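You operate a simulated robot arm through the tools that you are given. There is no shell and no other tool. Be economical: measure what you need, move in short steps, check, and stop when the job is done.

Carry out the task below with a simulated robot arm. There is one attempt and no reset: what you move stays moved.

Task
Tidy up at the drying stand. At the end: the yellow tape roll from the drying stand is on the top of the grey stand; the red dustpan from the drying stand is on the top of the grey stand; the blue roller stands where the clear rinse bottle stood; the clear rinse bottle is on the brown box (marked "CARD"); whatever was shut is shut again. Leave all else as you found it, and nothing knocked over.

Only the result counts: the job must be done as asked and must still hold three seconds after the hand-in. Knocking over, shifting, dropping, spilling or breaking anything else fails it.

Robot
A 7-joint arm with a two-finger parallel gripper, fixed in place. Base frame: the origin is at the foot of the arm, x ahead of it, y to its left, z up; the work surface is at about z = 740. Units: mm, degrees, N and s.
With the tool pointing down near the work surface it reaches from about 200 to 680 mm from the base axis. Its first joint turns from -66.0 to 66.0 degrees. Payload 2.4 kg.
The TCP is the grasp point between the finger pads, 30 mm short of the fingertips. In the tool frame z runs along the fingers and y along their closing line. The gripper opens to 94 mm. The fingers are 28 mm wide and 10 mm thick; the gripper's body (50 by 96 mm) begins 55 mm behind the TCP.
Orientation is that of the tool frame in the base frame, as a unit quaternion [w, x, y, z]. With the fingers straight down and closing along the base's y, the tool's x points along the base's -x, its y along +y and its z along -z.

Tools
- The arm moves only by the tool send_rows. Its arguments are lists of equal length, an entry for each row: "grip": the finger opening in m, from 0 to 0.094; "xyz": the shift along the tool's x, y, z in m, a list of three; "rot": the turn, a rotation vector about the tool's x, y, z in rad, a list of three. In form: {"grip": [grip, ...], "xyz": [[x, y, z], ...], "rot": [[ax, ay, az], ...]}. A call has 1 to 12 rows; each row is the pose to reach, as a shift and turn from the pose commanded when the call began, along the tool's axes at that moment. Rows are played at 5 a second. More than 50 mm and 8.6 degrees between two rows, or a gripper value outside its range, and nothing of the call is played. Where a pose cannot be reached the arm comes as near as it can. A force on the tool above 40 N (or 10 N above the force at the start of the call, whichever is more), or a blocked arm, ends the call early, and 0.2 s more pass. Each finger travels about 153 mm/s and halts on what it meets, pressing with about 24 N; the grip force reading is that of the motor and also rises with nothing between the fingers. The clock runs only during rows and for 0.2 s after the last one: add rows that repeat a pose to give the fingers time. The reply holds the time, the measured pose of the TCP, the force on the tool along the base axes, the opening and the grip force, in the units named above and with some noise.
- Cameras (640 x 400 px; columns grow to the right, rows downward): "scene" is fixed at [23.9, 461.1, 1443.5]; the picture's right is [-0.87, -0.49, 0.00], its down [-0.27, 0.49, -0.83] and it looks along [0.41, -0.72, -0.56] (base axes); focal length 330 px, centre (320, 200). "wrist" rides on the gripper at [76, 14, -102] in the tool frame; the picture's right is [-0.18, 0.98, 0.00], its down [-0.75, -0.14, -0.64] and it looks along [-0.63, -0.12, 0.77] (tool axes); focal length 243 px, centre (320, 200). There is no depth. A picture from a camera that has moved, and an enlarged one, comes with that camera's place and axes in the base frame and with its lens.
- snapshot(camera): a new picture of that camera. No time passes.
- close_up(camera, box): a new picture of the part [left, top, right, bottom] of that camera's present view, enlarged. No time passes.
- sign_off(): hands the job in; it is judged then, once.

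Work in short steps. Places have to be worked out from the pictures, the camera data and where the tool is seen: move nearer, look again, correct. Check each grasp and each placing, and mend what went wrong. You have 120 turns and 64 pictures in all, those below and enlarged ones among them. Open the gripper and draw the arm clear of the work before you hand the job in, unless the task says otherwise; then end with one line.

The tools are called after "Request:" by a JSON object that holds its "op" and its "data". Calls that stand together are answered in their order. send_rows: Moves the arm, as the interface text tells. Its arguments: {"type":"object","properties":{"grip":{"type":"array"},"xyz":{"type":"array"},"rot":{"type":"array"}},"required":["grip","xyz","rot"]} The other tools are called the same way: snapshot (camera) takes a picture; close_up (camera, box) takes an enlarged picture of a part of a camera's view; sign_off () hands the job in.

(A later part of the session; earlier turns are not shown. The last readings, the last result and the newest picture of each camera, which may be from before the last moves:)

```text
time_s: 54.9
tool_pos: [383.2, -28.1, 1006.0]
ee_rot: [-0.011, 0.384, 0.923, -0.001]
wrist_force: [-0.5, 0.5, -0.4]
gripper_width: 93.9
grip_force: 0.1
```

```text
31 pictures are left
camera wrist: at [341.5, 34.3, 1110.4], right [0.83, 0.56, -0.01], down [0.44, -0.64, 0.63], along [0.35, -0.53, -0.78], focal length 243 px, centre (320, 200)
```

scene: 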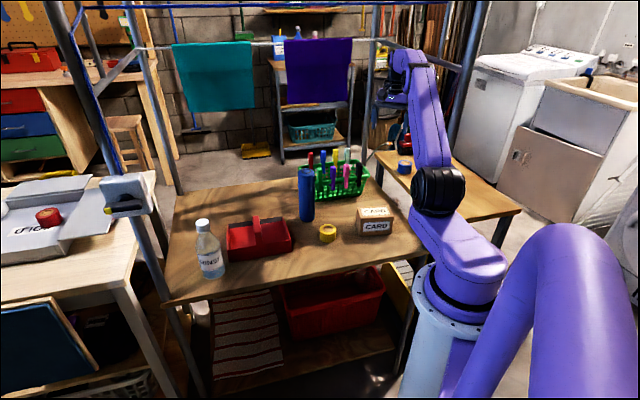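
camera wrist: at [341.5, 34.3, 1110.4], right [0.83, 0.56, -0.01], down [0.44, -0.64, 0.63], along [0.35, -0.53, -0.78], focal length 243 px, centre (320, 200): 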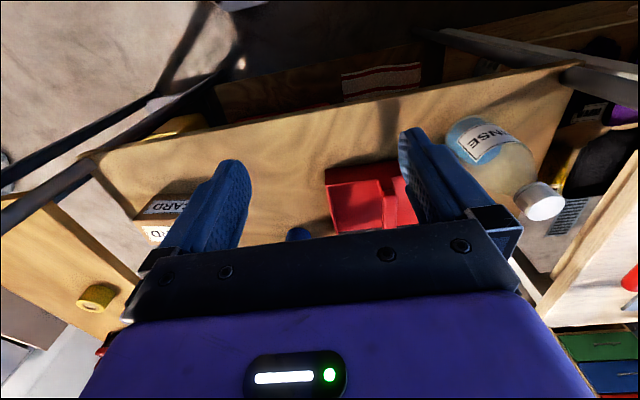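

The dustpan is partly hidden by a finger; I yaw 20° and move forward 80 mm for a clear view.

Request:
{"op": "send_rows", "data": {"grip": [0.094, 0.094, 0.094, 0.094], "xyz": [[-0.03, 0, 0], [-0.06, 0, 0], [-0.08, 0, 0], [-0.08, 0, 0]], "rot": [[0, 0, -0.12], [0, 0, -0.24], [0, 0, -0.35], [0, 0, -0.35]]}}

Request:
{"op": "close_up", "data": {"camera": "wrist", "box": [160, 40, 480, 240]}}

```text
time_s: 55.9
tool_pos: [438.3, -85.6, 1003.7]
ee_rot: [-0.01, 0.215, 0.977, 0.001]
wrist_force: [0.0, -0.8, 0.1]
gripper_width: 93.9
grip_force: 0.1
```

```text
2.00 times, centred on (320, 140) of wrist
camera zoom: at [377.4, -42.1, 1107.1], right [0.58, 0.81, -0.01], down [0.64, -0.45, 0.63], along [0.51, -0.37, -0.78], focal length 485 px, centre (320, 320)
```

zoom: 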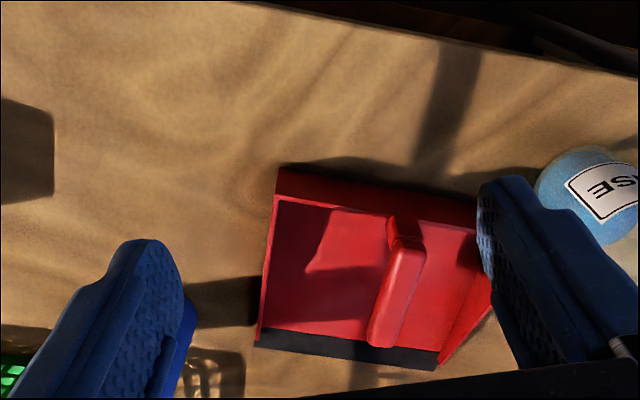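

The dustpan's tray is about 185×178, rear wall towards the arm, with a handle rising at ~45° from about (553,-92,790) to (585,-131,844). I'll grip that handle with a steeper 57° tilt at heading -46°, and go to a standoff first.

Request:
{"op": "send_rows", "data": {"grip": [0.094, 0.094, 0.094, 0.094, 0.094], "xyz": [[-0.014, 0.015, 0.015], [-0.028, 0.03, 0.03], [-0.042, 0.045, 0.045], [-0.056, 0.06, 0.06], [-0.056, 0.06, 0.06]], "rot": [[0, 0, 0.093], [0, 0, 0.186], [0, 0, 0.28], [0, 0, 0.37], [0, 0, 0.37]]}}

Request:
{"op": "send_rows", "data": {"grip": [0.094, 0.094, 0.094, 0.094, 0.094, 0.094, 0.094, 0.094, 0.094], "xyz": [[0, 0, 0.008], [0, 0, 0.016], [0, 0, 0.025], [0, 0, 0.033], [0, 0, 0.042], [0, 0, 0.05], [0, 0, 0.06], [0, 0, 0.068], [0, 0, 0.068]], "rot": [[0, -0.125, 0], [0, -0.25, 0], [0, -0.375, 0], [0, -0.5, 0], [0, -0.625, 0], [0, -0.75, 0], [0, -0.875, 0], [0, -1.0, 0], [0, -1.0, 0]]}}

Request:
{"op": "snapshot", "data": {"camera": "wrist"}}

Request:
{"op": "close_up", "data": {"camera": "scene", "box": [170, 170, 350, 300]}}

```text
time_s: 57.1
tool_pos: [513.2, -53.5, 941.6]
ee_rot: [-0.008, 0.394, 0.919, 0.0]
wrist_force: [0.1, 0.6, 0.5]
gripper_width: 93.7
grip_force: 0.1
```

```text
time_s: 59.1
tool_pos: [510.2, -54.9, 873.6]
ee_rot: [0.432, 0.345, 0.811, -0.19]
wrist_force: [-0.7, -0.2, 0.1]
gripper_width: 94.1
grip_force: 0.1
```

```text
29 pictures are left
camera wrist: at [432.9, 46.7, 864.9], right [0.78, 0.61, 0.14], down [-0.18, -0.01, 0.98], along [0.6, -0.8, 0.1], focal length 243 px, centre (320, 200)
```

wrist: 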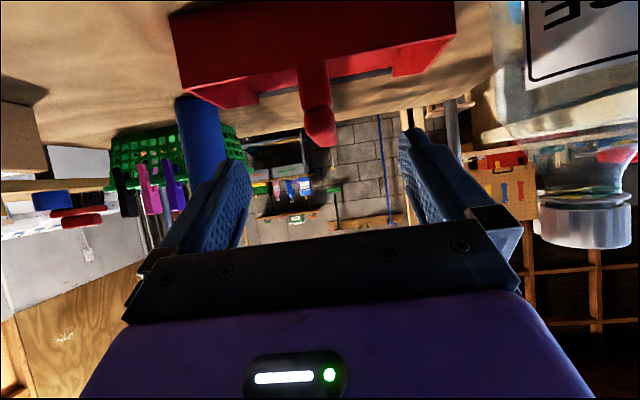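

```text
3.08 times, centred on (260, 235) of scene
camera zoom: at [23.8, 461.1, 1443.5], right [-0.87, -0.49, 0.0], down [-0.27, 0.49, -0.83], along [0.41, -0.72, -0.56], focal length 1014 px, centre (505, 92)
```

zoom: 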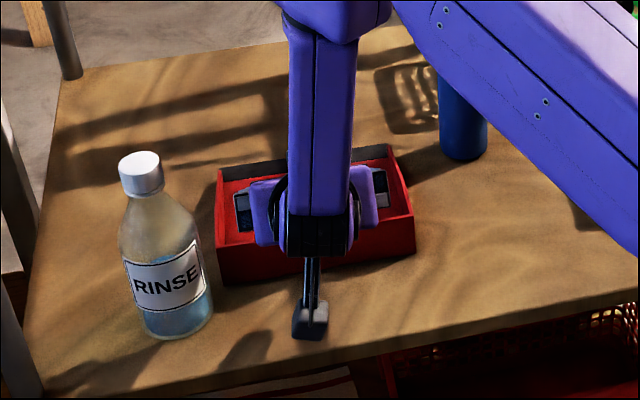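

The handle is centred between the fingers. I advance 107 mm along the fingers to straddle it at about (572,-120,815).

Request:
{"op": "send_rows", "data": {"grip": [0.094, 0.094, 0.094, 0.094, 0.094], "xyz": [[0, 0, 0.03], [0, 0, 0.06], [0, 0, 0.09], [0, 0, 0.107], [0, 0, 0.107]], "rot": [[0, 0, 0], [0, 0, 0], [0, 0, 0], [0, 0, 0], [0, 0, 0]]}}

Request:
{"op": "snapshot", "data": {"camera": "wrist"}}

```text
time_s: 60.3
tool_pos: [572.1, -118.2, 814.0]
ee_rot: [0.432, 0.345, 0.811, -0.19]
wrist_force: [-0.6, -0.4, 0.6]
gripper_width: 94.1
grip_force: 0.0
```

```text
27 pictures are left
camera wrist: at [494.1, -18.0, 806.5], right [0.78, 0.61, 0.14], down [-0.17, -0.01, 0.98], along [0.6, -0.8, 0.1], focal length 243 px, centre (320, 200)
```

wrist: 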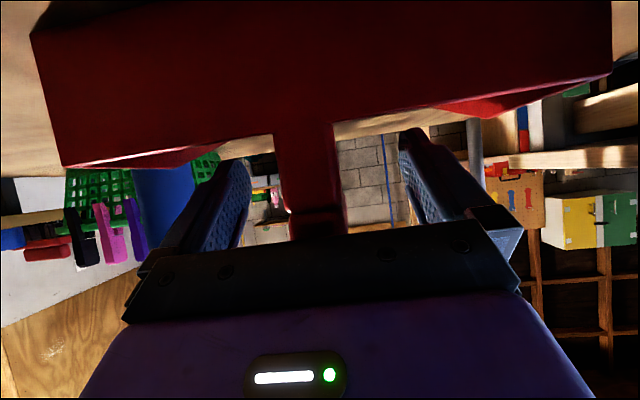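

The handle is between the fingers. I close on it.

Request:
{"op": "send_rows", "data": {"grip": [0.07, 0.045, 0.025, 0.01, 0.01, 0.01], "xyz": [[0, 0, 0], [0, 0, 0], [0, 0, 0], [0, 0, 0], [0, 0, 0], [0, 0, 0]], "rot": [[0, 0, 0], [0, 0, 0], [0, 0, 0], [0, 0, 0], [0, 0, 0], [0, 0, 0]]}}

```text
time_s: 61.7
tool_pos: [570.7, -119.4, 813.9]
ee_rot: [0.432, 0.345, 0.812, -0.189]
wrist_force: [0.1, 1.0, 0.1]
gripper_width: 26.0
grip_force: 23.9
```

Gripped at 26 mm. I lift it straight up 120 mm and check that it stays level.

Request:
{"op": "send_rows", "data": {"grip": [0.01, 0.01, 0.01, 0.01, 0.01, 0.01], "xyz": [[-0.008, 0, -0.005], [-0.025, 0, -0.016], [-0.05, 0, -0.032], [-0.076, 0, -0.049], [-0.101, 0, -0.065], [-0.101, 0, -0.065]], "rot": [[0, 0, 0], [0, 0, 0], [0, 0, 0], [0, 0, 0], [0, 0, 0], [0, 0, 0]]}}

Request:
{"op": "close_up", "data": {"camera": "scene", "box": [170, 130, 410, 290]}}

```text
time_s: 63.1
tool_pos: [574.2, -119.3, 933.0]
ee_rot: [0.432, 0.345, 0.812, -0.189]
wrist_force: [0.3, -0.2, -0.9]
gripper_width: 26.6
grip_force: 23.8
```

```text
2.50 times, centred on (290, 210) of scene
camera zoom: at [23.9, 461.1, 1443.5], right [-0.87, -0.49, 0.0], down [-0.27, 0.49, -0.83], along [0.41, -0.72, -0.56], focal length 824 px, centre (395, 175)
```

zoom: 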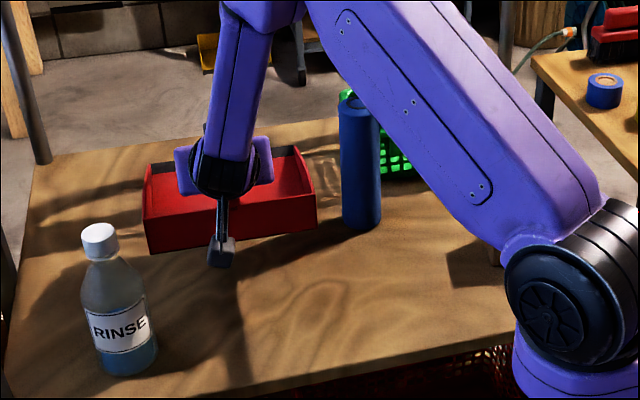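

The dustpan hangs level. I raise it above the roller's top first, then retract to (400,-250).

Request:
{"op": "send_rows", "data": {"grip": [0.01, 0.01, 0.01, 0.01, 0.01, 0.01, 0.01, 0.01, 0.01, 0.01, 0.01], "xyz": [[-0.023, 0, -0.015], [-0.046, 0, -0.03], [-0.069, 0, -0.045], [-0.0925, 0, -0.0594], [-0.09, -0.036, -0.063], [-0.088, -0.072, -0.067], [-0.085, -0.108, -0.071], [-0.083, -0.144, -0.074], [-0.08, -0.18, -0.078], [-0.078, -0.216, -0.082], [-0.078, -0.216, -0.082]], "rot": [[0, 0, 0], [0, 0, 0], [0, 0, 0], [0, 0, 0], [0, 0, 0], [0, 0, 0], [0, 0, 0], [0, 0, 0], [0, 0, 0], [0, 0, 0], [0, 0, 0]]}}

```text
time_s: 65.5
tool_pos: [416.7, -250.6, 1047.4]
ee_rot: [0.431, 0.346, 0.811, -0.19]
wrist_force: [-0.1, 1.6, -1.3]
gripper_width: 26.4
grip_force: 24.6
out of reach, approached as far as the arm can: row 10, 11
```

Slightly short of the target but fine. Now I yaw to -134° while moving to (279,-465,1030), clear of the pole.

Request:
{"op": "send_rows", "data": {"grip": [0.01, 0.01, 0.01, 0.01, 0.01, 0.01, 0.01, 0.01, 0.01, 0.01, 0.01, 0.01], "xyz": [[-0.002, -0.02, 0.006], [-0.005, -0.039, 0.011], [-0.007, -0.059, 0.017], [-0.009, -0.079, 0.022], [-0.011, -0.099, 0.028], [-0.014, -0.118, 0.033], [-0.016, -0.138, 0.039], [-0.018, -0.158, 0.044], [-0.02, -0.177, 0.05], [-0.023, -0.197, 0.055], [-0.025, -0.217, 0.061], [-0.027, -0.236, 0.066]], "rot": [[0.108, 0, 0.069], [0.215, 0, 0.138], [0.323, 0, 0.208], [0.431, 0, 0.277], [0.538, 0, 0.346], [0.646, 0, 0.415], [0.754, 0, 0.484], [0.861, 0, 0.553], [0.969, 0, 0.623], [1.077, 0, 0.692], [1.184, 0, 0.761], [1.292, 0, 0.83]]}}

Request:
{"op": "snapshot", "data": {"camera": "scene"}}

Request:
{"op": "snapshot", "data": {"camera": "wrist"}}

```text
time_s: 68.1
tool_pos: [295.7, -466.2, 1036.1]
ee_rot: [0.18, 0.806, 0.343, -0.448]
wrist_force: [-1.2, -0.2, -1.5]
gripper_width: 26.0
grip_force: 24.3
```

```text
25 pictures are left
```

scene: 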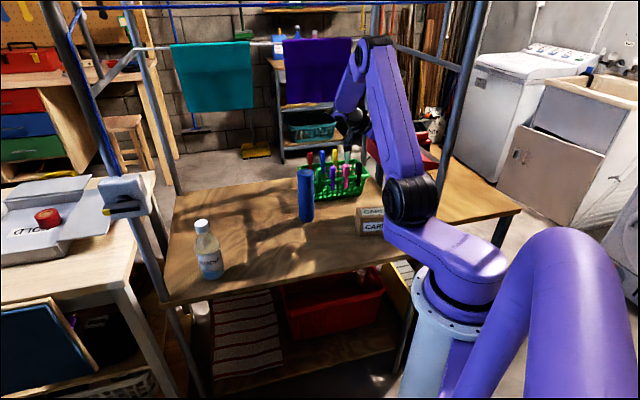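

```text
24 pictures are left
camera wrist: at [394.6, -385.6, 1025.4], right [0.63, -0.76, 0.14], down [0.01, 0.19, 0.98], along [-0.77, -0.62, 0.13], focal length 243 px, centre (320, 200)
```

wrist: 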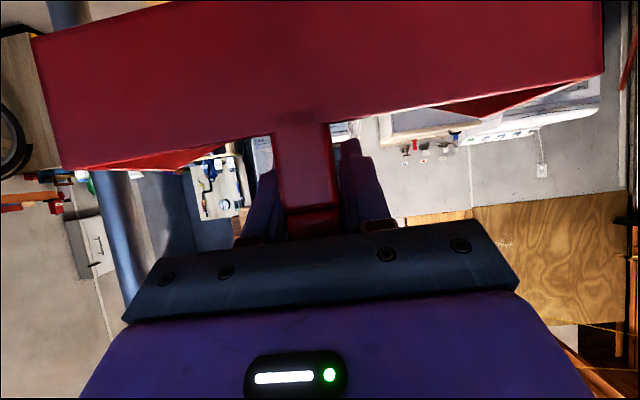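

The pole is well to the left of the tray. I advance over the bench, still high, to (179,-563,1010).

Request:
{"op": "send_rows", "data": {"grip": [0.01, 0.01, 0.01, 0.01, 0.01, 0.01], "xyz": [[-0.012, -0.003, 0.028], [-0.024, -0.007, 0.056], [-0.036, -0.01, 0.085], [-0.048, -0.013, 0.113], [-0.06, -0.017, 0.141], [-0.06, -0.017, 0.141]], "rot": [[0, 0, 0], [0, 0, 0], [0, 0, 0], [0, 0, 0], [0, 0, 0], [0, 0, 0]]}}

Request:
{"op": "close_up", "data": {"camera": "scene", "box": [350, 60, 550, 240]}}

Request:
{"op": "snapshot", "data": {"camera": "wrist"}}

```text
time_s: 69.5
tool_pos: [176.1, -561.2, 1010.9]
ee_rot: [0.18, 0.805, 0.344, -0.449]
wrist_force: [0.1, -0.7, -1.1]
gripper_width: 26.2
grip_force: 24.2
```

```text
2.22 times, centred on (450, 150) of scene
camera zoom: at [23.9, 461.0, 1443.5], right [-0.87, -0.49, 0.0], down [-0.27, 0.49, -0.83], along [0.41, -0.72, -0.56], focal length 732 px, centre (31, 311)
```

zoom: 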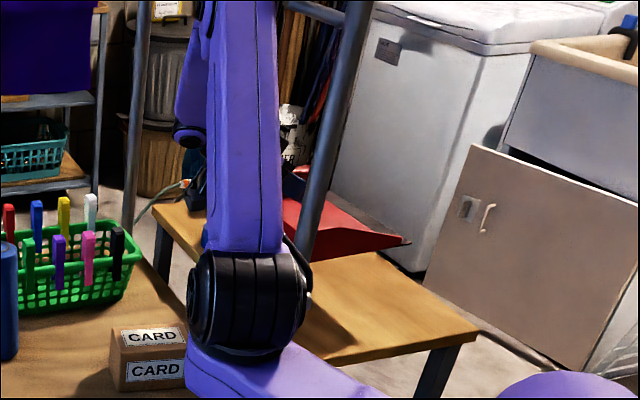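

```text
22 pictures are left
camera wrist: at [275.6, -480.2, 1001.3], right [0.64, -0.76, 0.14], down [0.01, 0.19, 0.98], along [-0.77, -0.62, 0.13], focal length 243 px, centre (320, 200)
```

wrist: 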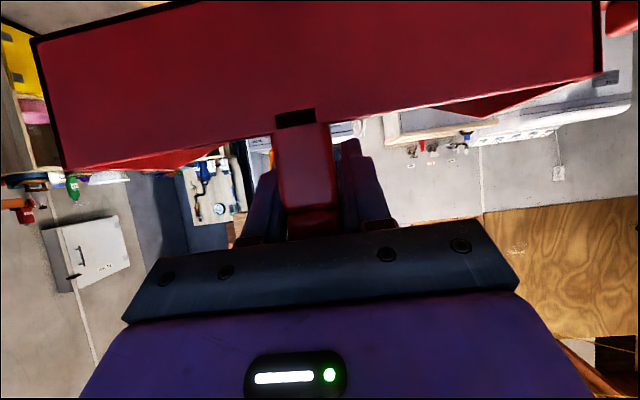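

The reading shows the dustpan over the bench. I shift it 46 mm toward the near end (away from the tape), 14 mm inward, then lower by 57 mm, still above tape height.

Request:
{"op": "send_rows", "data": {"grip": [0.01, 0.01, 0.01, 0.01, 0.01, 0.01, 0.01], "xyz": [[-0.003, -0.015, 0.004], [-0.005, -0.03, 0.008], [-0.008, -0.046, 0.012], [0.008, -0.046, 0.022], [0.024, -0.046, 0.032], [0.04, -0.046, 0.043], [0.04, -0.046, 0.043]], "rot": [[0, 0, 0], [0, 0, 0], [0, 0, 0], [0, 0, 0], [0, 0, 0], [0, 0, 0], [0, 0, 0]]}}

Request:
{"op": "close_up", "data": {"camera": "scene", "box": [350, 60, 550, 240]}}

Request:
{"op": "snapshot", "data": {"camera": "wrist"}}

```text
time_s: 71.1
tool_pos: [132.0, -539.6, 956.0]
ee_rot: [0.181, 0.805, 0.344, -0.448]
wrist_force: [0.0, 1.4, -2.3]
gripper_width: 26.3
grip_force: 23.9
```

```text
2.22 times, centred on (450, 150) of scene
camera zoom: at [23.9, 461.0, 1443.5], right [-0.87, -0.49, 0.0], down [-0.27, 0.49, -0.83], along [0.41, -0.72, -0.56], focal length 732 px, centre (31, 311)
```

zoom: 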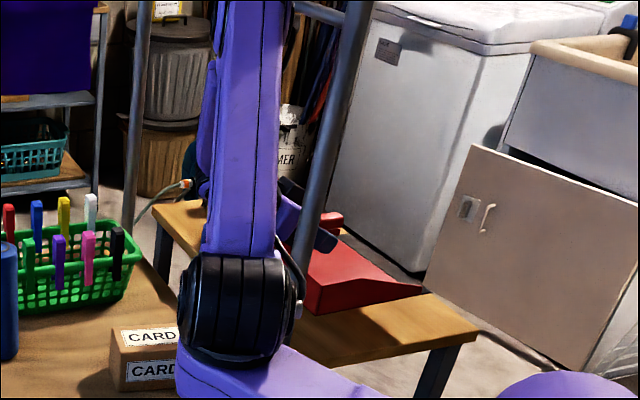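

```text
20 pictures are left
camera wrist: at [231.7, -458.4, 945.3], right [0.64, -0.76, 0.14], down [0.01, 0.19, 0.98], along [-0.77, -0.62, 0.13], focal length 243 px, centre (320, 200)
```

wrist: 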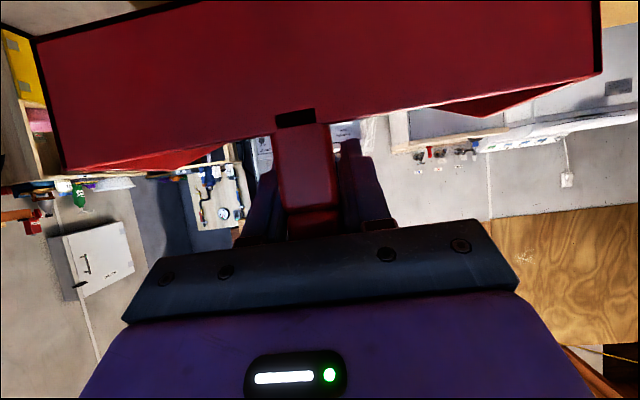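

The dustpan is over bare bench and clear of the pole. I lower it 55 mm, then by small steps to contact.

Request:
{"op": "send_rows", "data": {"grip": [0.01, 0.01, 0.01, 0.01, 0.01], "xyz": [[0.015, 0, 0.01], [0.03, 0, 0.02], [0.04, 0, 0.0255], [0.046, 0, 0.0297], [0.046, 0, 0.0297]], "rot": [[0, 0, 0], [0, 0, 0], [0, 0, 0], [0, 0, 0], [0, 0, 0]]}}

Request:
{"op": "send_rows", "data": {"grip": [0.01, 0.01, 0.01, 0.01], "xyz": [[0.0025, 0, 0.0016], [0.005, 0, 0.0032], [0.0067, 0, 0.0043], [0.0067, 0, 0.0043]], "rot": [[0, 0, 0], [0, 0, 0], [0, 0, 0], [0, 0, 0]]}}

Request:
{"op": "close_up", "data": {"camera": "scene", "box": [400, 100, 520, 220]}}

```text
time_s: 72.3
tool_pos: [132.1, -537.3, 901.7]
ee_rot: [0.181, 0.805, 0.345, -0.448]
wrist_force: [-0.2, -0.5, -1.7]
gripper_width: 26.3
grip_force: 23.6
```

```text
time_s: 73.3
tool_pos: [131.6, -539.3, 893.8]
ee_rot: [0.182, 0.805, 0.343, -0.449]
wrist_force: [-3.1, 4.2, 16.9]
gripper_width: 26.3
grip_force: 24.3
```

```text
3.33 times, centred on (460, 160) of scene
camera zoom: at [23.7, 461.5, 1443.4], right [-0.87, -0.49, 0.0], down [-0.27, 0.49, -0.83], along [0.41, -0.72, -0.56], focal length 1099 px, centre (-147, 333)
```

zoom: 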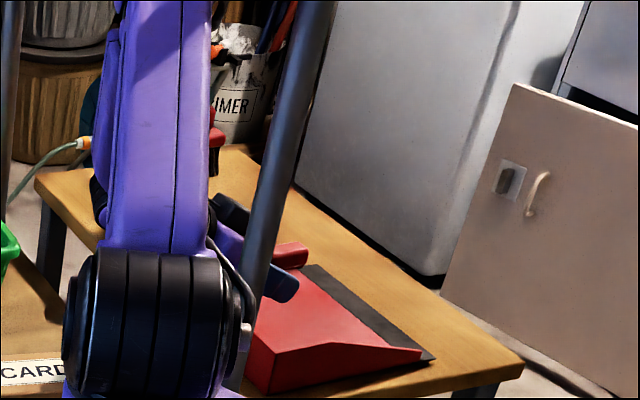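

It touches down at TCP z≈894 and sits flat on the bench. I open and withdraw along the fingers.

Request:
{"op": "send_rows", "data": {"grip": [0.03, 0.045, 0.06, 0.07, 0.07], "xyz": [[0, 0, 0], [0, 0, 0], [0, 0, 0], [0, 0, 0], [0, 0, 0]], "rot": [[0, 0, 0], [0, 0, 0], [0, 0, 0], [0, 0, 0], [0, 0, 0]]}}

Request:
{"op": "send_rows", "data": {"grip": [0.07, 0.07, 0.07, 0.07, 0.07, 0.07], "xyz": [[0, 0, -0.02], [0, 0, -0.05], [0, 0.01, -0.09], [-0.02, 0.03, -0.12], [-0.05, 0.06, -0.15], [-0.05, 0.06, -0.15]], "rot": [[0, 0, 0], [0, 0, 0], [0, 0, 0], [0, 0, 0], [0, 0, 0], [0, 0, 0]]}}

Request:
{"op": "snapshot", "data": {"camera": "wrist"}}

```text
time_s: 74.5
tool_pos: [132.4, -539.0, 893.2]
ee_rot: [0.18, 0.805, 0.343, -0.448]
wrist_force: [0.0, 0.1, 0.6]
gripper_width: 70.3
grip_force: 0.1
```

```text
refused: row 5 steps farther than a row can; nothing moved
```

```text
18 pictures are left
camera wrist: at [231.0, -457.7, 882.4], right [0.64, -0.76, 0.14], down [0.01, 0.19, 0.98], along [-0.77, -0.62, 0.13], focal length 243 px, centre (320, 200)
```

wrist: 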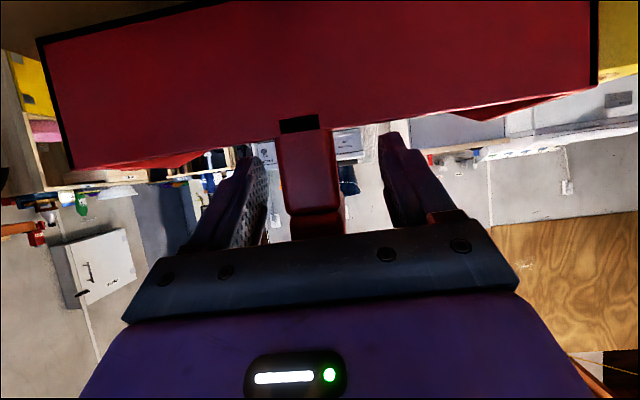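

Released; the retreat was refused for step size, so I repeat it with smaller steps.

Request:
{"op": "send_rows", "data": {"grip": [0.07, 0.07, 0.07, 0.07, 0.07, 0.07, 0.07, 0.07], "xyz": [[0, 0, -0.02], [0, 0, -0.05], [0, 0.005, -0.085], [-0.01, 0.015, -0.11], [-0.025, 0.03, -0.13], [-0.04, 0.05, -0.15], [-0.06, 0.07, -0.17], [-0.06, 0.07, -0.17]], "rot": [[0, 0, 0], [0, 0, 0], [0, 0, 0], [0, 0, 0], [0, 0, 0], [0, 0, 0], [0, 0, 0], [0, 0, 0]]}}

Request:
{"op": "snapshot", "data": {"camera": "wrist"}}

```text
time_s: 76.3
tool_pos: [260.4, -507.2, 1034.1]
ee_rot: [0.181, 0.805, 0.344, -0.449]
wrist_force: [0.3, -0.1, 0.1]
gripper_width: 69.8
grip_force: 0.0
```

```text
17 pictures are left
camera wrist: at [359.5, -427.0, 1023.4], right [0.64, -0.76, 0.14], down [0.01, 0.19, 0.98], along [-0.77, -0.62, 0.13], focal length 243 px, centre (320, 200)
```

wrist: 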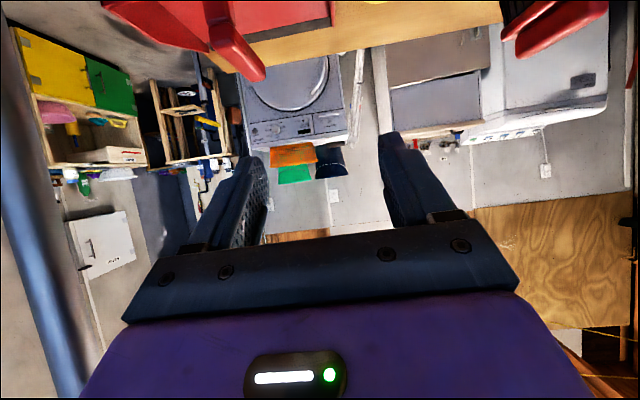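

Both items are on the bench. I untilt the tool, swing back over the table and take a level look at the CARD box.

Request:
{"op": "send_rows", "data": {"grip": [0.094, 0.094, 0.094, 0.094, 0.094, 0.094, 0.094, 0.094, 0.094], "xyz": [[0.006, -0.005, -0.01], [0.012, -0.01, -0.02], [0.017, -0.015, -0.03], [0.023, -0.02, -0.04], [0.029, -0.025, -0.051], [0.034, -0.03, -0.061], [0.04, -0.035, -0.071], [0.046, -0.04, -0.081], [0.0515, -0.0456, -0.091]], "rot": [[0, 0.111, 0], [0, 0.222, 0], [0, 0.333, 0], [0, 0.444, 0], [0, 0.556, 0], [0, 0.667, 0], [0, 0.778, 0], [0, 0.889, 0], [0, 1.0, 0]]}}

Request:
{"op": "send_rows", "data": {"grip": [0.094, 0.094, 0.094, 0.094, 0.094, 0.094, 0.094, 0.094, 0.094, 0.094, 0.094, 0.094], "xyz": [[0.014, -0.01, -0.002], [0.027, -0.02, -0.003], [0.041, -0.029, -0.005], [0.055, -0.039, -0.007], [0.069, -0.049, -0.008], [0.082, -0.059, -0.01], [0.096, -0.068, -0.012], [0.11, -0.078, -0.013], [0.124, -0.088, -0.015], [0.137, -0.098, -0.017], [0.151, -0.108, -0.018], [0.165, -0.117, -0.02]], "rot": [[0, 0, -0.148], [0, 0, -0.296], [0, 0, -0.444], [0, 0, -0.592], [0, 0, -0.74], [0, 0, -0.888], [0, 0, -1.036], [0, 0, -1.184], [0, 0, -1.332], [0, 0, -1.48], [0, 0, -1.628], [0, 0, -1.776]]}}

Request:
{"op": "snapshot", "data": {"camera": "wrist"}}

```text
time_s: 78.3
tool_pos: [302.9, -402.3, 1038.3]
ee_rot: [-0.007, 0.922, 0.388, -0.007]
wrist_force: [-0.4, -0.1, 0.0]
gripper_width: 93.6
grip_force: 0.0
```

```text
time_s: 80.9
tool_pos: [332.7, -202.4, 1060.2]
ee_rot: [-0.01, 0.279, 0.96, -0.001]
wrist_force: [-0.9, 0.1, 0.3]
gripper_width: 94.1
grip_force: 0.1
```

```text
16 pictures are left
camera wrist: at [278.1, -150.8, 1163.8], right [0.68, 0.73, -0.01], down [0.57, -0.53, 0.63], along [0.46, -0.43, -0.78], focal length 243 px, centre (320, 200)
```

wrist: 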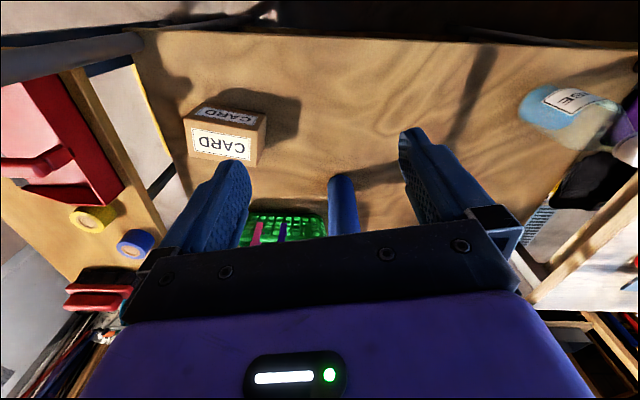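

Everything on the bench stands well. The CARD box's top centre is ≈(299,-386), z≈803, and the bottle is ≈(625,29) with its cap top ≈917. I move above the bottle.

Request:
{"op": "send_rows", "data": {"grip": [0.094, 0.094, 0.094, 0.094, 0.094, 0.094, 0.094, 0.094, 0.094, 0.094, 0.094], "xyz": [[-0.012, 0.035, 0.005], [-0.025, 0.07, 0.01], [-0.037, 0.105, 0.015], [-0.049, 0.141, 0.02], [-0.061, 0.176, 0.025], [-0.074, 0.211, 0.03], [-0.086, 0.246, 0.035], [-0.098, 0.281, 0.04], [-0.11, 0.316, 0.045], [-0.1226, 0.3515, 0.05], [-0.1226, 0.3515, 0.05]], "rot": [[0, 0, 0], [0, 0, 0], [0, 0, 0], [0, 0, 0], [0, 0, 0], [0, 0, 0], [0, 0, 0], [0, 0, 0], [0, 0, 0], [0, 0, 0], [0, 0, 0]]}}

Request:
{"op": "snapshot", "data": {"camera": "wrist"}}

Request:
{"op": "close_up", "data": {"camera": "scene", "box": [130, 130, 330, 290]}}

```text
time_s: 83.3
tool_pos: [623.6, 29.0, 1005.5]
ee_rot: [-0.01, 0.28, 0.96, 0.0]
wrist_force: [-0.7, 0.3, 0.4]
gripper_width: 93.9
grip_force: 0.0
```

```text
15 pictures are left
camera wrist: at [569.8, 81.4, 1108.7], right [0.68, 0.73, -0.01], down [0.57, -0.53, 0.63], along [0.45, -0.43, -0.78], focal length 243 px, centre (320, 200)
```

wrist: 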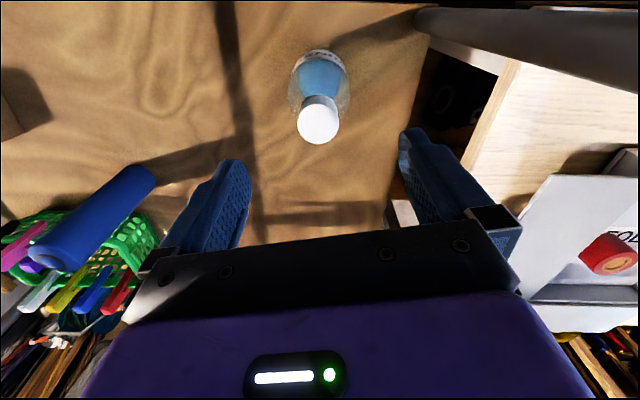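

```text
2.50 times, centred on (230, 210) of scene
camera zoom: at [23.8, 461.1, 1443.5], right [-0.87, -0.49, 0.0], down [-0.27, 0.49, -0.83], along [0.41, -0.72, -0.56], focal length 824 px, centre (545, 175)
```

zoom: 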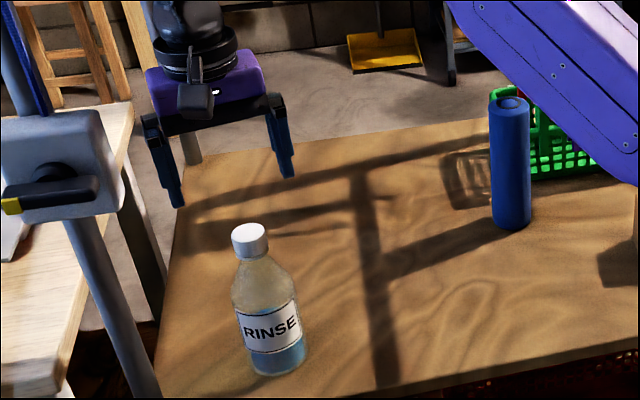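

The cap is centred within 4 mm. I descend to grip the cap/neck at z≈896 and close.

Request:
{"op": "send_rows", "data": {"grip": [0.094, 0.094, 0.094, 0.094, 0.094, 0.07, 0.05, 0.03, 0.025, 0.025, 0.025], "xyz": [[0.0036, -0.001, 0.03], [0.0036, -0.001, 0.06], [0.0036, -0.001, 0.09], [0.0036, -0.001, 0.109], [0.0036, -0.001, 0.109], [0.0036, -0.001, 0.109], [0.0036, -0.001, 0.109], [0.0036, -0.001, 0.109], [0.0036, -0.001, 0.109], [0.0036, -0.001, 0.109], [0.0036, -0.001, 0.109]], "rot": [[0, 0, 0], [0, 0, 0], [0, 0, 0], [0, 0, 0], [0, 0, 0], [0, 0, 0], [0, 0, 0], [0, 0, 0], [0, 0, 0], [0, 0, 0], [0, 0, 0]]}}

Request:
{"op": "close_up", "data": {"camera": "scene", "box": [150, 170, 290, 290]}}

```text
time_s: 85.7
tool_pos: [620.8, 28.4, 896.8]
ee_rot: [-0.009, 0.281, 0.96, 0.0]
wrist_force: [-0.6, 0.8, 5.2]
gripper_width: 44.4
grip_force: 24.3
```

```text
3.33 times, centred on (220, 230) of scene
camera zoom: at [23.7, 461.1, 1443.5], right [-0.87, -0.49, 0.0], down [-0.27, 0.49, -0.83], along [0.41, -0.72, -0.56], focal length 1099 px, centre (653, 100)
```

zoom: 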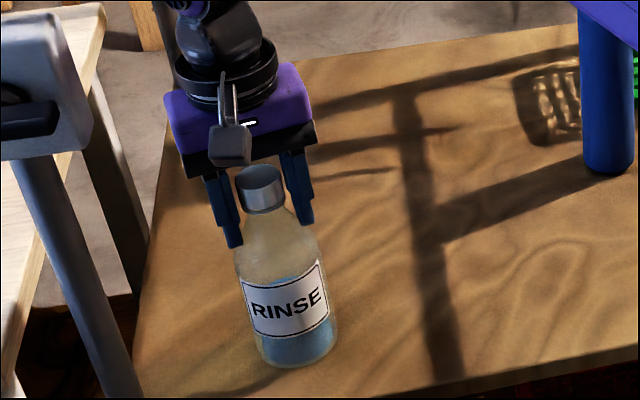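

The fingertips landed on the sloping shoulder (44 mm), which is a poor grip. I open, rise 18 mm and close on the cap itself.

Request:
{"op": "send_rows", "data": {"grip": [0.055, 0.065, 0.065, 0.065, 0.05, 0.035, 0.025, 0.025, 0.025], "xyz": [[0, 0, 0], [0, 0, 0], [0, 0, -0.01], [0, 0, -0.018], [0, 0, -0.018], [0, 0, -0.018], [0, 0, -0.018], [0, 0, -0.018], [0, 0, -0.018]], "rot": [[0, 0, 0], [0, 0, 0], [0, 0, 0], [0, 0, 0], [0, 0, 0], [0, 0, 0], [0, 0, 0], [0, 0, 0], [0, 0, 0]]}}

```text
time_s: 87.7
tool_pos: [621.0, 29.8, 912.6]
ee_rot: [-0.01, 0.28, 0.96, 0.0]
wrist_force: [0.0, 1.1, 0.0]
gripper_width: 33.3
grip_force: 24.3
```

Now 33 mm: a proper grip on the cap. I lift 140 mm and check.

Request:
{"op": "send_rows", "data": {"grip": [0.025, 0.025, 0.025, 0.025, 0.025, 0.025], "xyz": [[0, 0, -0.01], [0, 0, -0.04], [0, 0, -0.075], [0, 0, -0.11], [0, 0, -0.14], [0, 0, -0.14]], "rot": [[0, 0, 0], [0, 0, 0], [0, 0, 0], [0, 0, 0], [0, 0, 0], [0, 0, 0]]}}

Request:
{"op": "close_up", "data": {"camera": "scene", "box": [130, 110, 330, 290]}}

```text
time_s: 89.1
tool_pos: [623.1, 27.7, 1054.4]
ee_rot: [-0.01, 0.281, 0.96, 0.0]
wrist_force: [0.1, 0.2, -2.2]
gripper_width: 33.1
grip_force: 24.2
```

```text
2.22 times, centred on (230, 200) of scene
camera zoom: at [23.9, 461.1, 1443.5], right [-0.87, -0.49, 0.0], down [-0.27, 0.49, -0.83], along [0.41, -0.72, -0.56], focal length 732 px, centre (520, 200)
```

zoom: 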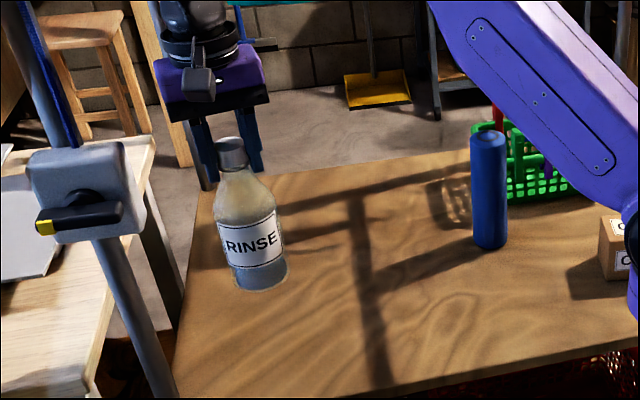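

The bottle hangs straight. I carry it to above the CARD box at (299,-386), keeping the height.

Request:
{"op": "send_rows", "data": {"grip": [0.025, 0.025, 0.025, 0.025, 0.025, 0.025, 0.025, 0.025, 0.025, 0.025, 0.025, 0.025], "xyz": [[0.004, -0.045, 0], [0.009, -0.09, 0], [0.013, -0.135, 0], [0.018, -0.18, 0], [0.022, -0.225, 0], [0.027, -0.27, 0], [0.031, -0.315, 0], [0.036, -0.36, 0], [0.04, -0.405, 0], [0.045, -0.45, 0], [0.049, -0.49, 0], [0.0516, -0.523, 0]], "rot": [[0, 0, 0], [0, 0, 0], [0, 0, 0], [0, 0, 0], [0, 0, 0], [0, 0, 0], [0, 0, 0], [0, 0, 0], [0, 0, 0], [0, 0, 0], [0, 0, 0], [0, 0, 0]]}}

Request:
{"op": "send_rows", "data": {"grip": [0.025, 0.025, 0.025, 0.025, 0.025], "xyz": [[0, 0, 0], [0, 0, 0.02], [0, 0, 0.04], [0, 0, 0.055], [0, 0, 0.055]], "rot": [[0, 0, 0], [0, 0, 0], [0, 0, 0], [0, 0, 0], [0, 0, 0]]}}

Request:
{"op": "snapshot", "data": {"camera": "wrist"}}

Request:
{"op": "close_up", "data": {"camera": "scene", "box": [300, 120, 440, 250]}}

```text
time_s: 91.7
tool_pos: [296.5, -384.0, 1056.3]
ee_rot: [-0.01, 0.281, 0.96, 0.001]
wrist_force: [-0.1, -0.6, -2.6]
gripper_width: 33.3
grip_force: 24.2
```

```text
time_s: 92.9
tool_pos: [296.3, -382.9, 1002.2]
ee_rot: [-0.011, 0.282, 0.959, 0.001]
wrist_force: [-0.8, 0.5, -1.9]
gripper_width: 33.5
grip_force: 23.9
```

```text
11 pictures are left
camera wrist: at [242.1, -331.1, 1105.3], right [0.68, 0.73, -0.01], down [0.57, -0.53, 0.63], along [0.45, -0.43, -0.78], focal length 243 px, centre (320, 200)
```

wrist: 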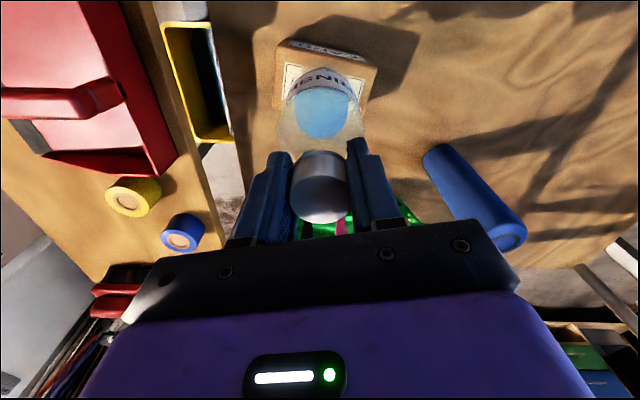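

```text
3.08 times, centred on (370, 185) of scene
camera zoom: at [23.9, 461.0, 1443.5], right [-0.87, -0.49, 0.0], down [-0.27, 0.49, -0.83], along [0.41, -0.72, -0.56], focal length 1014 px, centre (166, 246)
```

zoom: 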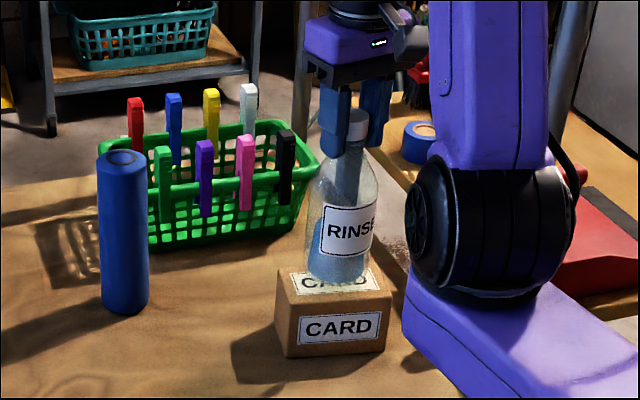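

The bottle is above the box's centre, base ~27 mm over its top. I lower slowly to contact.

Request:
{"op": "send_rows", "data": {"grip": [0.025, 0.025, 0.025, 0.025], "xyz": [[0.001, 0, 0.01], [0.001, 0, 0.018], [0.001, 0, 0.022], [0.001, 0, 0.022]], "rot": [[0, 0, 0], [0, 0, 0], [0, 0, 0], [0, 0, 0]]}}

Request:
{"op": "send_rows", "data": {"grip": [0.025, 0.025, 0.025], "xyz": [[0, 0, 0.002], [0, 0, 0.004], [0, 0, 0.004]], "rot": [[0, 0, 0], [0, 0, 0], [0, 0, 0]]}}

```text
time_s: 93.8
tool_pos: [296.9, -383.7, 981.8]
ee_rot: [-0.006, 0.281, 0.96, -0.003]
wrist_force: [-1.5, 1.9, 11.0]
gripper_width: 33.8
grip_force: 23.5
stopped in row 4: the force on the tool passed its limit (the readings are from after the stop); the commanded pose is now the measured one
```

```text
time_s: 94.3
tool_pos: [298.3, -385.8, 983.0]
ee_rot: [-0.003, 0.28, 0.96, -0.004]
wrist_force: [-1.4, 2.4, 13.0]
gripper_width: 34.3
grip_force: 23.9
stopped in row 2: the force on the tool passed its limit (the readings are from after the stop); the commanded pose is now the measured one
```

It has contact at TCP z≈983 (box top ≈810). I ease off a millimetre, then check before opening.

Request:
{"op": "send_rows", "data": {"grip": [0.025, 0.025], "xyz": [[0, 0, -0.001], [0, 0, -0.001]], "rot": [[0, 0, 0], [0, 0, 0]]}}

Request:
{"op": "close_up", "data": {"camera": "scene", "box": [300, 120, 440, 250]}}

```text
time_s: 94.9
tool_pos: [298.4, -386.2, 984.4]
ee_rot: [-0.003, 0.28, 0.96, -0.005]
wrist_force: [-0.1, 0.8, 4.2]
gripper_width: 34.3
grip_force: 24.2
```

```text
3.08 times, centred on (370, 185) of scene
camera zoom: at [23.8, 461.2, 1443.5], right [-0.87, -0.49, 0.0], down [-0.27, 0.49, -0.83], along [0.41, -0.72, -0.56], focal length 1014 px, centre (166, 246)
```

zoom: 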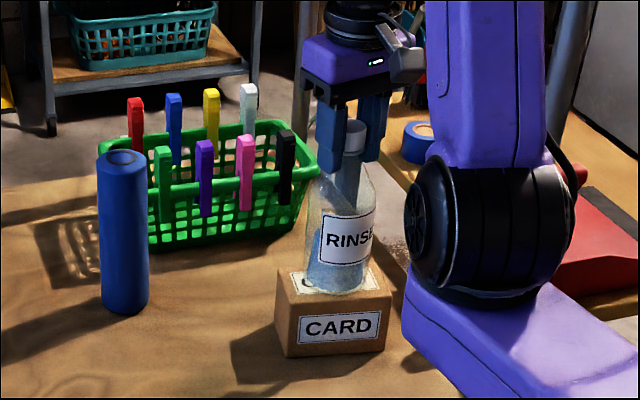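

The bottle stands upright on the box. I open slowly and rise clear.

Request:
{"op": "send_rows", "data": {"grip": [0.04, 0.05, 0.06, 0.07, 0.07], "xyz": [[0, 0, 0], [0, 0, 0], [0, 0, 0], [0, 0, 0], [0, 0, 0]], "rot": [[0, 0, 0], [0, 0, 0], [0, 0, 0], [0, 0, 0], [0, 0, 0]]}}

Request:
{"op": "send_rows", "data": {"grip": [0.07, 0.07, 0.07, 0.07], "xyz": [[0, 0, -0.03], [0, 0, -0.07], [0, 0, -0.1], [0, 0, -0.1]], "rot": [[0, 0, 0], [0, 0, 0], [0, 0, 0], [0, 0, 0]]}}

Request:
{"op": "close_up", "data": {"camera": "scene", "box": [280, 120, 440, 250]}}

```text
time_s: 96.1
tool_pos: [298.3, -385.5, 983.9]
ee_rot: [-0.003, 0.28, 0.96, -0.004]
wrist_force: [-0.5, 0.5, 0.3]
gripper_width: 69.9
grip_force: 0.1
```

```text
time_s: 97.1
tool_pos: [300.0, -384.0, 1083.6]
ee_rot: [-0.004, 0.281, 0.96, -0.004]
wrist_force: [0.1, -0.2, 0.5]
gripper_width: 69.6
grip_force: 0.0
```

```text
3.08 times, centred on (360, 185) of scene
camera zoom: at [23.8, 461.1, 1443.5], right [-0.87, -0.49, 0.0], down [-0.27, 0.49, -0.83], along [0.41, -0.72, -0.56], focal length 1014 px, centre (197, 246)
```

zoom: 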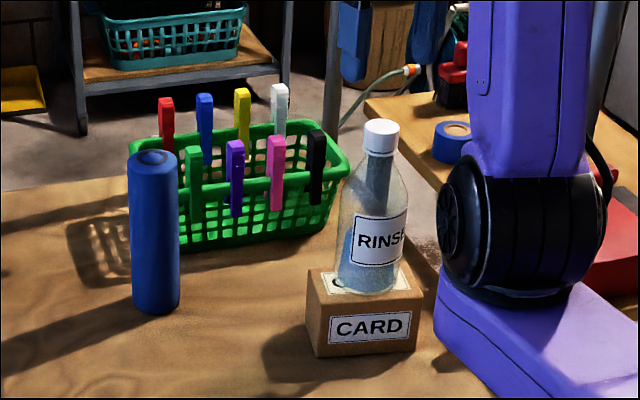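

The bottle stands upright on the CARD box. The roller is at ≈(522,-319), top z≈925; I move above it.

Request:
{"op": "send_rows", "data": {"grip": [0.084, 0.084, 0.084, 0.084, 0.084, 0.084, 0.084], "xyz": [[-0.025, 0.029, 0], [-0.051, 0.058, 0.005], [-0.076, 0.087, 0.015], [-0.102, 0.116, 0.025], [-0.127, 0.145, 0.035], [-0.1525, 0.174, 0.044], [-0.1525, 0.174, 0.044]], "rot": [[0, 0, 0], [0, 0, 0], [0, 0, 0], [0, 0, 0], [0, 0, 0], [0, 0, 0], [0, 0, 0]]}}

Request:
{"op": "snapshot", "data": {"camera": "wrist"}}

```text
time_s: 98.7
tool_pos: [519.9, -318.8, 1036.3]
ee_rot: [-0.003, 0.281, 0.96, -0.005]
wrist_force: [-0.5, -0.2, -0.1]
gripper_width: 83.9
grip_force: 0.0
```

```text
7 pictures are left
camera wrist: at [464.4, -266.9, 1139.1], right [0.68, 0.73, -0.01], down [0.56, -0.52, 0.64], along [0.46, -0.44, -0.77], focal length 243 px, centre (320, 200)
```

wrist: 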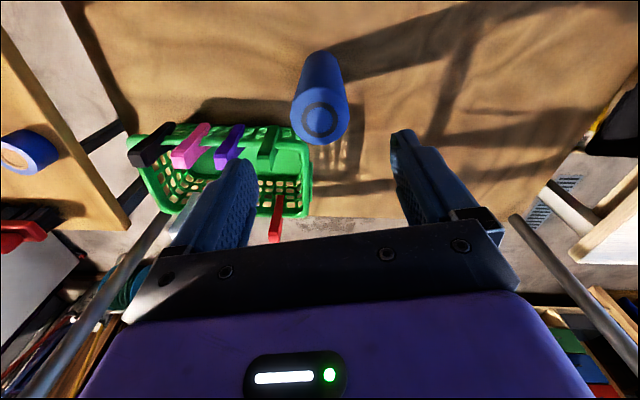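

The roller's top is ≈(523,-324), and there's ~50 mm finger clearance to the basket's brushes. I descend to z≈890 and grip.

Request:
{"op": "send_rows", "data": {"grip": [0.084, 0.084, 0.084, 0.084, 0.084, 0.084, 0.065, 0.05, 0.035, 0.035, 0.035], "xyz": [[-0.005, -0.0026, 0.03], [-0.005, -0.0026, 0.065], [-0.005, -0.0026, 0.1], [-0.005, -0.0026, 0.13], [-0.005, -0.0026, 0.146], [-0.005, -0.0026, 0.146], [-0.005, -0.0026, 0.146], [-0.005, -0.0026, 0.146], [-0.005, -0.0026, 0.146], [-0.005, -0.0026, 0.146], [-0.005, -0.0026, 0.146]], "rot": [[0, 0, 0], [0, 0, 0], [0, 0, 0], [0, 0, 0], [0, 0, 0], [0, 0, 0], [0, 0, 0], [0, 0, 0], [0, 0, 0], [0, 0, 0], [0, 0, 0]]}}

```text
time_s: 101.1
tool_pos: [523.0, -326.1, 890.1]
ee_rot: [-0.004, 0.28, 0.96, -0.004]
wrist_force: [1.1, 1.2, 1.3]
gripper_width: 52.6
grip_force: 24.0
```

Gripped at 53 mm. I lift it 110 mm and carry it to the bottle's former place (621,29).

Request:
{"op": "send_rows", "data": {"grip": [0.035, 0.035, 0.035, 0.035, 0.035], "xyz": [[0, 0, -0.01], [0, 0, -0.04], [0, 0, -0.08], [0, 0, -0.11], [0, 0, -0.11]], "rot": [[0, 0, 0], [0, 0, 0], [0, 0, 0], [0, 0, 0], [0, 0, 0]]}}

Request:
{"op": "send_rows", "data": {"grip": [0.035, 0.035, 0.035, 0.035, 0.035, 0.035, 0.035, 0.035, 0.035, 0.035], "xyz": [[0.012, 0.039, 0], [0.024, 0.078, 0], [0.036, 0.117, 0], [0.048, 0.156, 0], [0.06, 0.195, 0], [0.072, 0.235, 0], [0.084, 0.274, 0], [0.096, 0.313, 0], [0.108, 0.352, 0], [0.108, 0.352, 0]], "rot": [[0, 0, 0], [0, 0, 0], [0, 0, 0], [0, 0, 0], [0, 0, 0], [0, 0, 0], [0, 0, 0], [0, 0, 0], [0, 0, 0], [0, 0, 0]]}}

Request:
{"op": "snapshot", "data": {"camera": "scene"}}

```text
time_s: 102.3
tool_pos: [522.6, -326.2, 1000.2]
ee_rot: [-0.003, 0.28, 0.96, -0.004]
wrist_force: [0.5, -0.1, -0.2]
gripper_width: 52.3
grip_force: 23.9
```

```text
time_s: 104.5
tool_pos: [624.7, 30.2, 995.8]
ee_rot: [-0.004, 0.28, 0.96, -0.005]
wrist_force: [-0.1, 0.1, 0.1]
gripper_width: 52.5
grip_force: 24.1
```

```text
6 pictures are left
```

scene: 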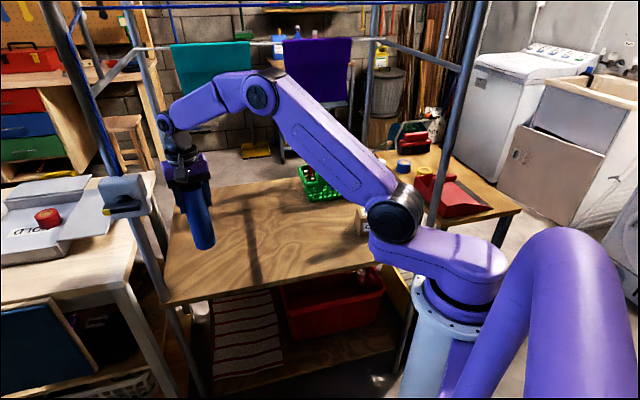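

The roller hangs upright at its new place. I lower it nearly to the table, then to contact.

Request:
{"op": "send_rows", "data": {"grip": [0.035, 0.035, 0.035, 0.035, 0.035, 0.035], "xyz": [[0.002, -0.002, 0.03], [0.002, -0.002, 0.06], [0.002, -0.002, 0.085], [0.002, -0.002, 0.098], [0.002, -0.002, 0.101], [0.002, -0.002, 0.101]], "rot": [[0, 0, 0], [0, 0, 0], [0, 0, 0], [0, 0, 0], [0, 0, 0], [0, 0, 0]]}}

Request:
{"op": "send_rows", "data": {"grip": [0.035, 0.035, 0.035, 0.035], "xyz": [[0, 0, 0.002], [0, 0, 0.004], [0, 0, 0.0055], [0, 0, 0.0055]], "rot": [[0, 0, 0], [0, 0, 0], [0, 0, 0], [0, 0, 0]]}}

```text
time_s: 105.9
tool_pos: [617.5, 29.2, 897.0]
ee_rot: [-0.004, 0.28, 0.96, -0.004]
wrist_force: [0.5, -0.5, 0.1]
gripper_width: 52.6
grip_force: 23.7
```

```text
time_s: 106.9
tool_pos: [617.7, 28.5, 890.6]
ee_rot: [-0.003, 0.281, 0.96, -0.005]
wrist_force: [-0.1, 0.4, -0.9]
gripper_width: 52.6
grip_force: 24.0
```

No contact yet; I lower two more millimetres.

Request:
{"op": "send_rows", "data": {"grip": [0.035, 0.035, 0.035], "xyz": [[0, 0, 0.001], [0, 0, 0.002], [0, 0, 0.002]], "rot": [[0, 0, 0], [0, 0, 0], [0, 0, 0]]}}

```text
time_s: 107.7
tool_pos: [618.9, 26.7, 889.6]
ee_rot: [-0.003, 0.279, 0.96, -0.004]
wrist_force: [-3.2, 0.4, 10.3]
gripper_width: 52.7
grip_force: 24.1
```

It touches down (10 N). I open and rise clear.

Request:
{"op": "send_rows", "data": {"grip": [0.058, 0.068, 0.08, 0.08, 0.08], "xyz": [[0, 0, 0], [0, 0, 0], [0, 0, 0], [0, 0, 0], [0, 0, 0]], "rot": [[0, 0, 0], [0, 0, 0], [0, 0, 0], [0, 0, 0], [0, 0, 0]]}}

Request:
{"op": "send_rows", "data": {"grip": [0.08, 0.08, 0.08, 0.08, 0.08], "xyz": [[0, 0, -0.03], [0, 0, -0.07], [0, 0, -0.11], [0, 0, -0.15], [0, 0, -0.15]], "rot": [[0, 0, 0], [0, 0, 0], [0, 0, 0], [0, 0, 0], [0, 0, 0]]}}

Request:
{"op": "send_rows", "data": {"grip": [0.08, 0.08, 0.08, 0.08, 0.08, 0.08, 0.08, 0.08], "xyz": [[0.035, 0, 0], [0.07, 0, 0], [0.105, 0, 0], [0.14, 0, 0], [0.175, 0, 0], [0.21, 0, 0], [0.245, 0, 0], [0.245, 0, 0]], "rot": [[0, 0, 0], [0, 0, 0], [0, 0, 0], [0, 0, 0], [0, 0, 0], [0, 0, 0], [0, 0, 0], [0, 0, 0]]}}

Request:
{"op": "snapshot", "data": {"camera": "scene"}}

```text
time_s: 108.9
tool_pos: [617.9, 28.0, 890.7]
ee_rot: [-0.004, 0.28, 0.96, -0.005]
wrist_force: [-1.0, 0.6, -0.5]
gripper_width: 80.0
grip_force: 0.1
```

```text
time_s: 110.1
tool_pos: [620.0, 29.0, 1039.3]
ee_rot: [-0.004, 0.28, 0.96, -0.004]
wrist_force: [0.0, 0.2, -1.1]
gripper_width: 80.0
grip_force: 0.1
```

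```text
time_s: 111.9
tool_pos: [412.6, 161.3, 1039.3]
ee_rot: [-0.003, 0.281, 0.96, -0.006]
wrist_force: [0.4, -0.5, 0.4]
gripper_width: 80.0
grip_force: 0.1
```

```text
5 pictures are left
```

scene: 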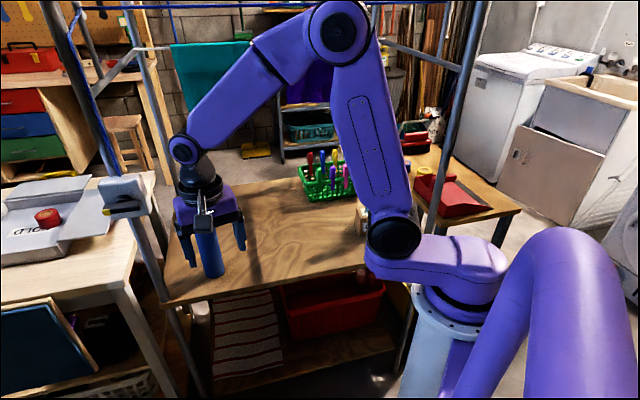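

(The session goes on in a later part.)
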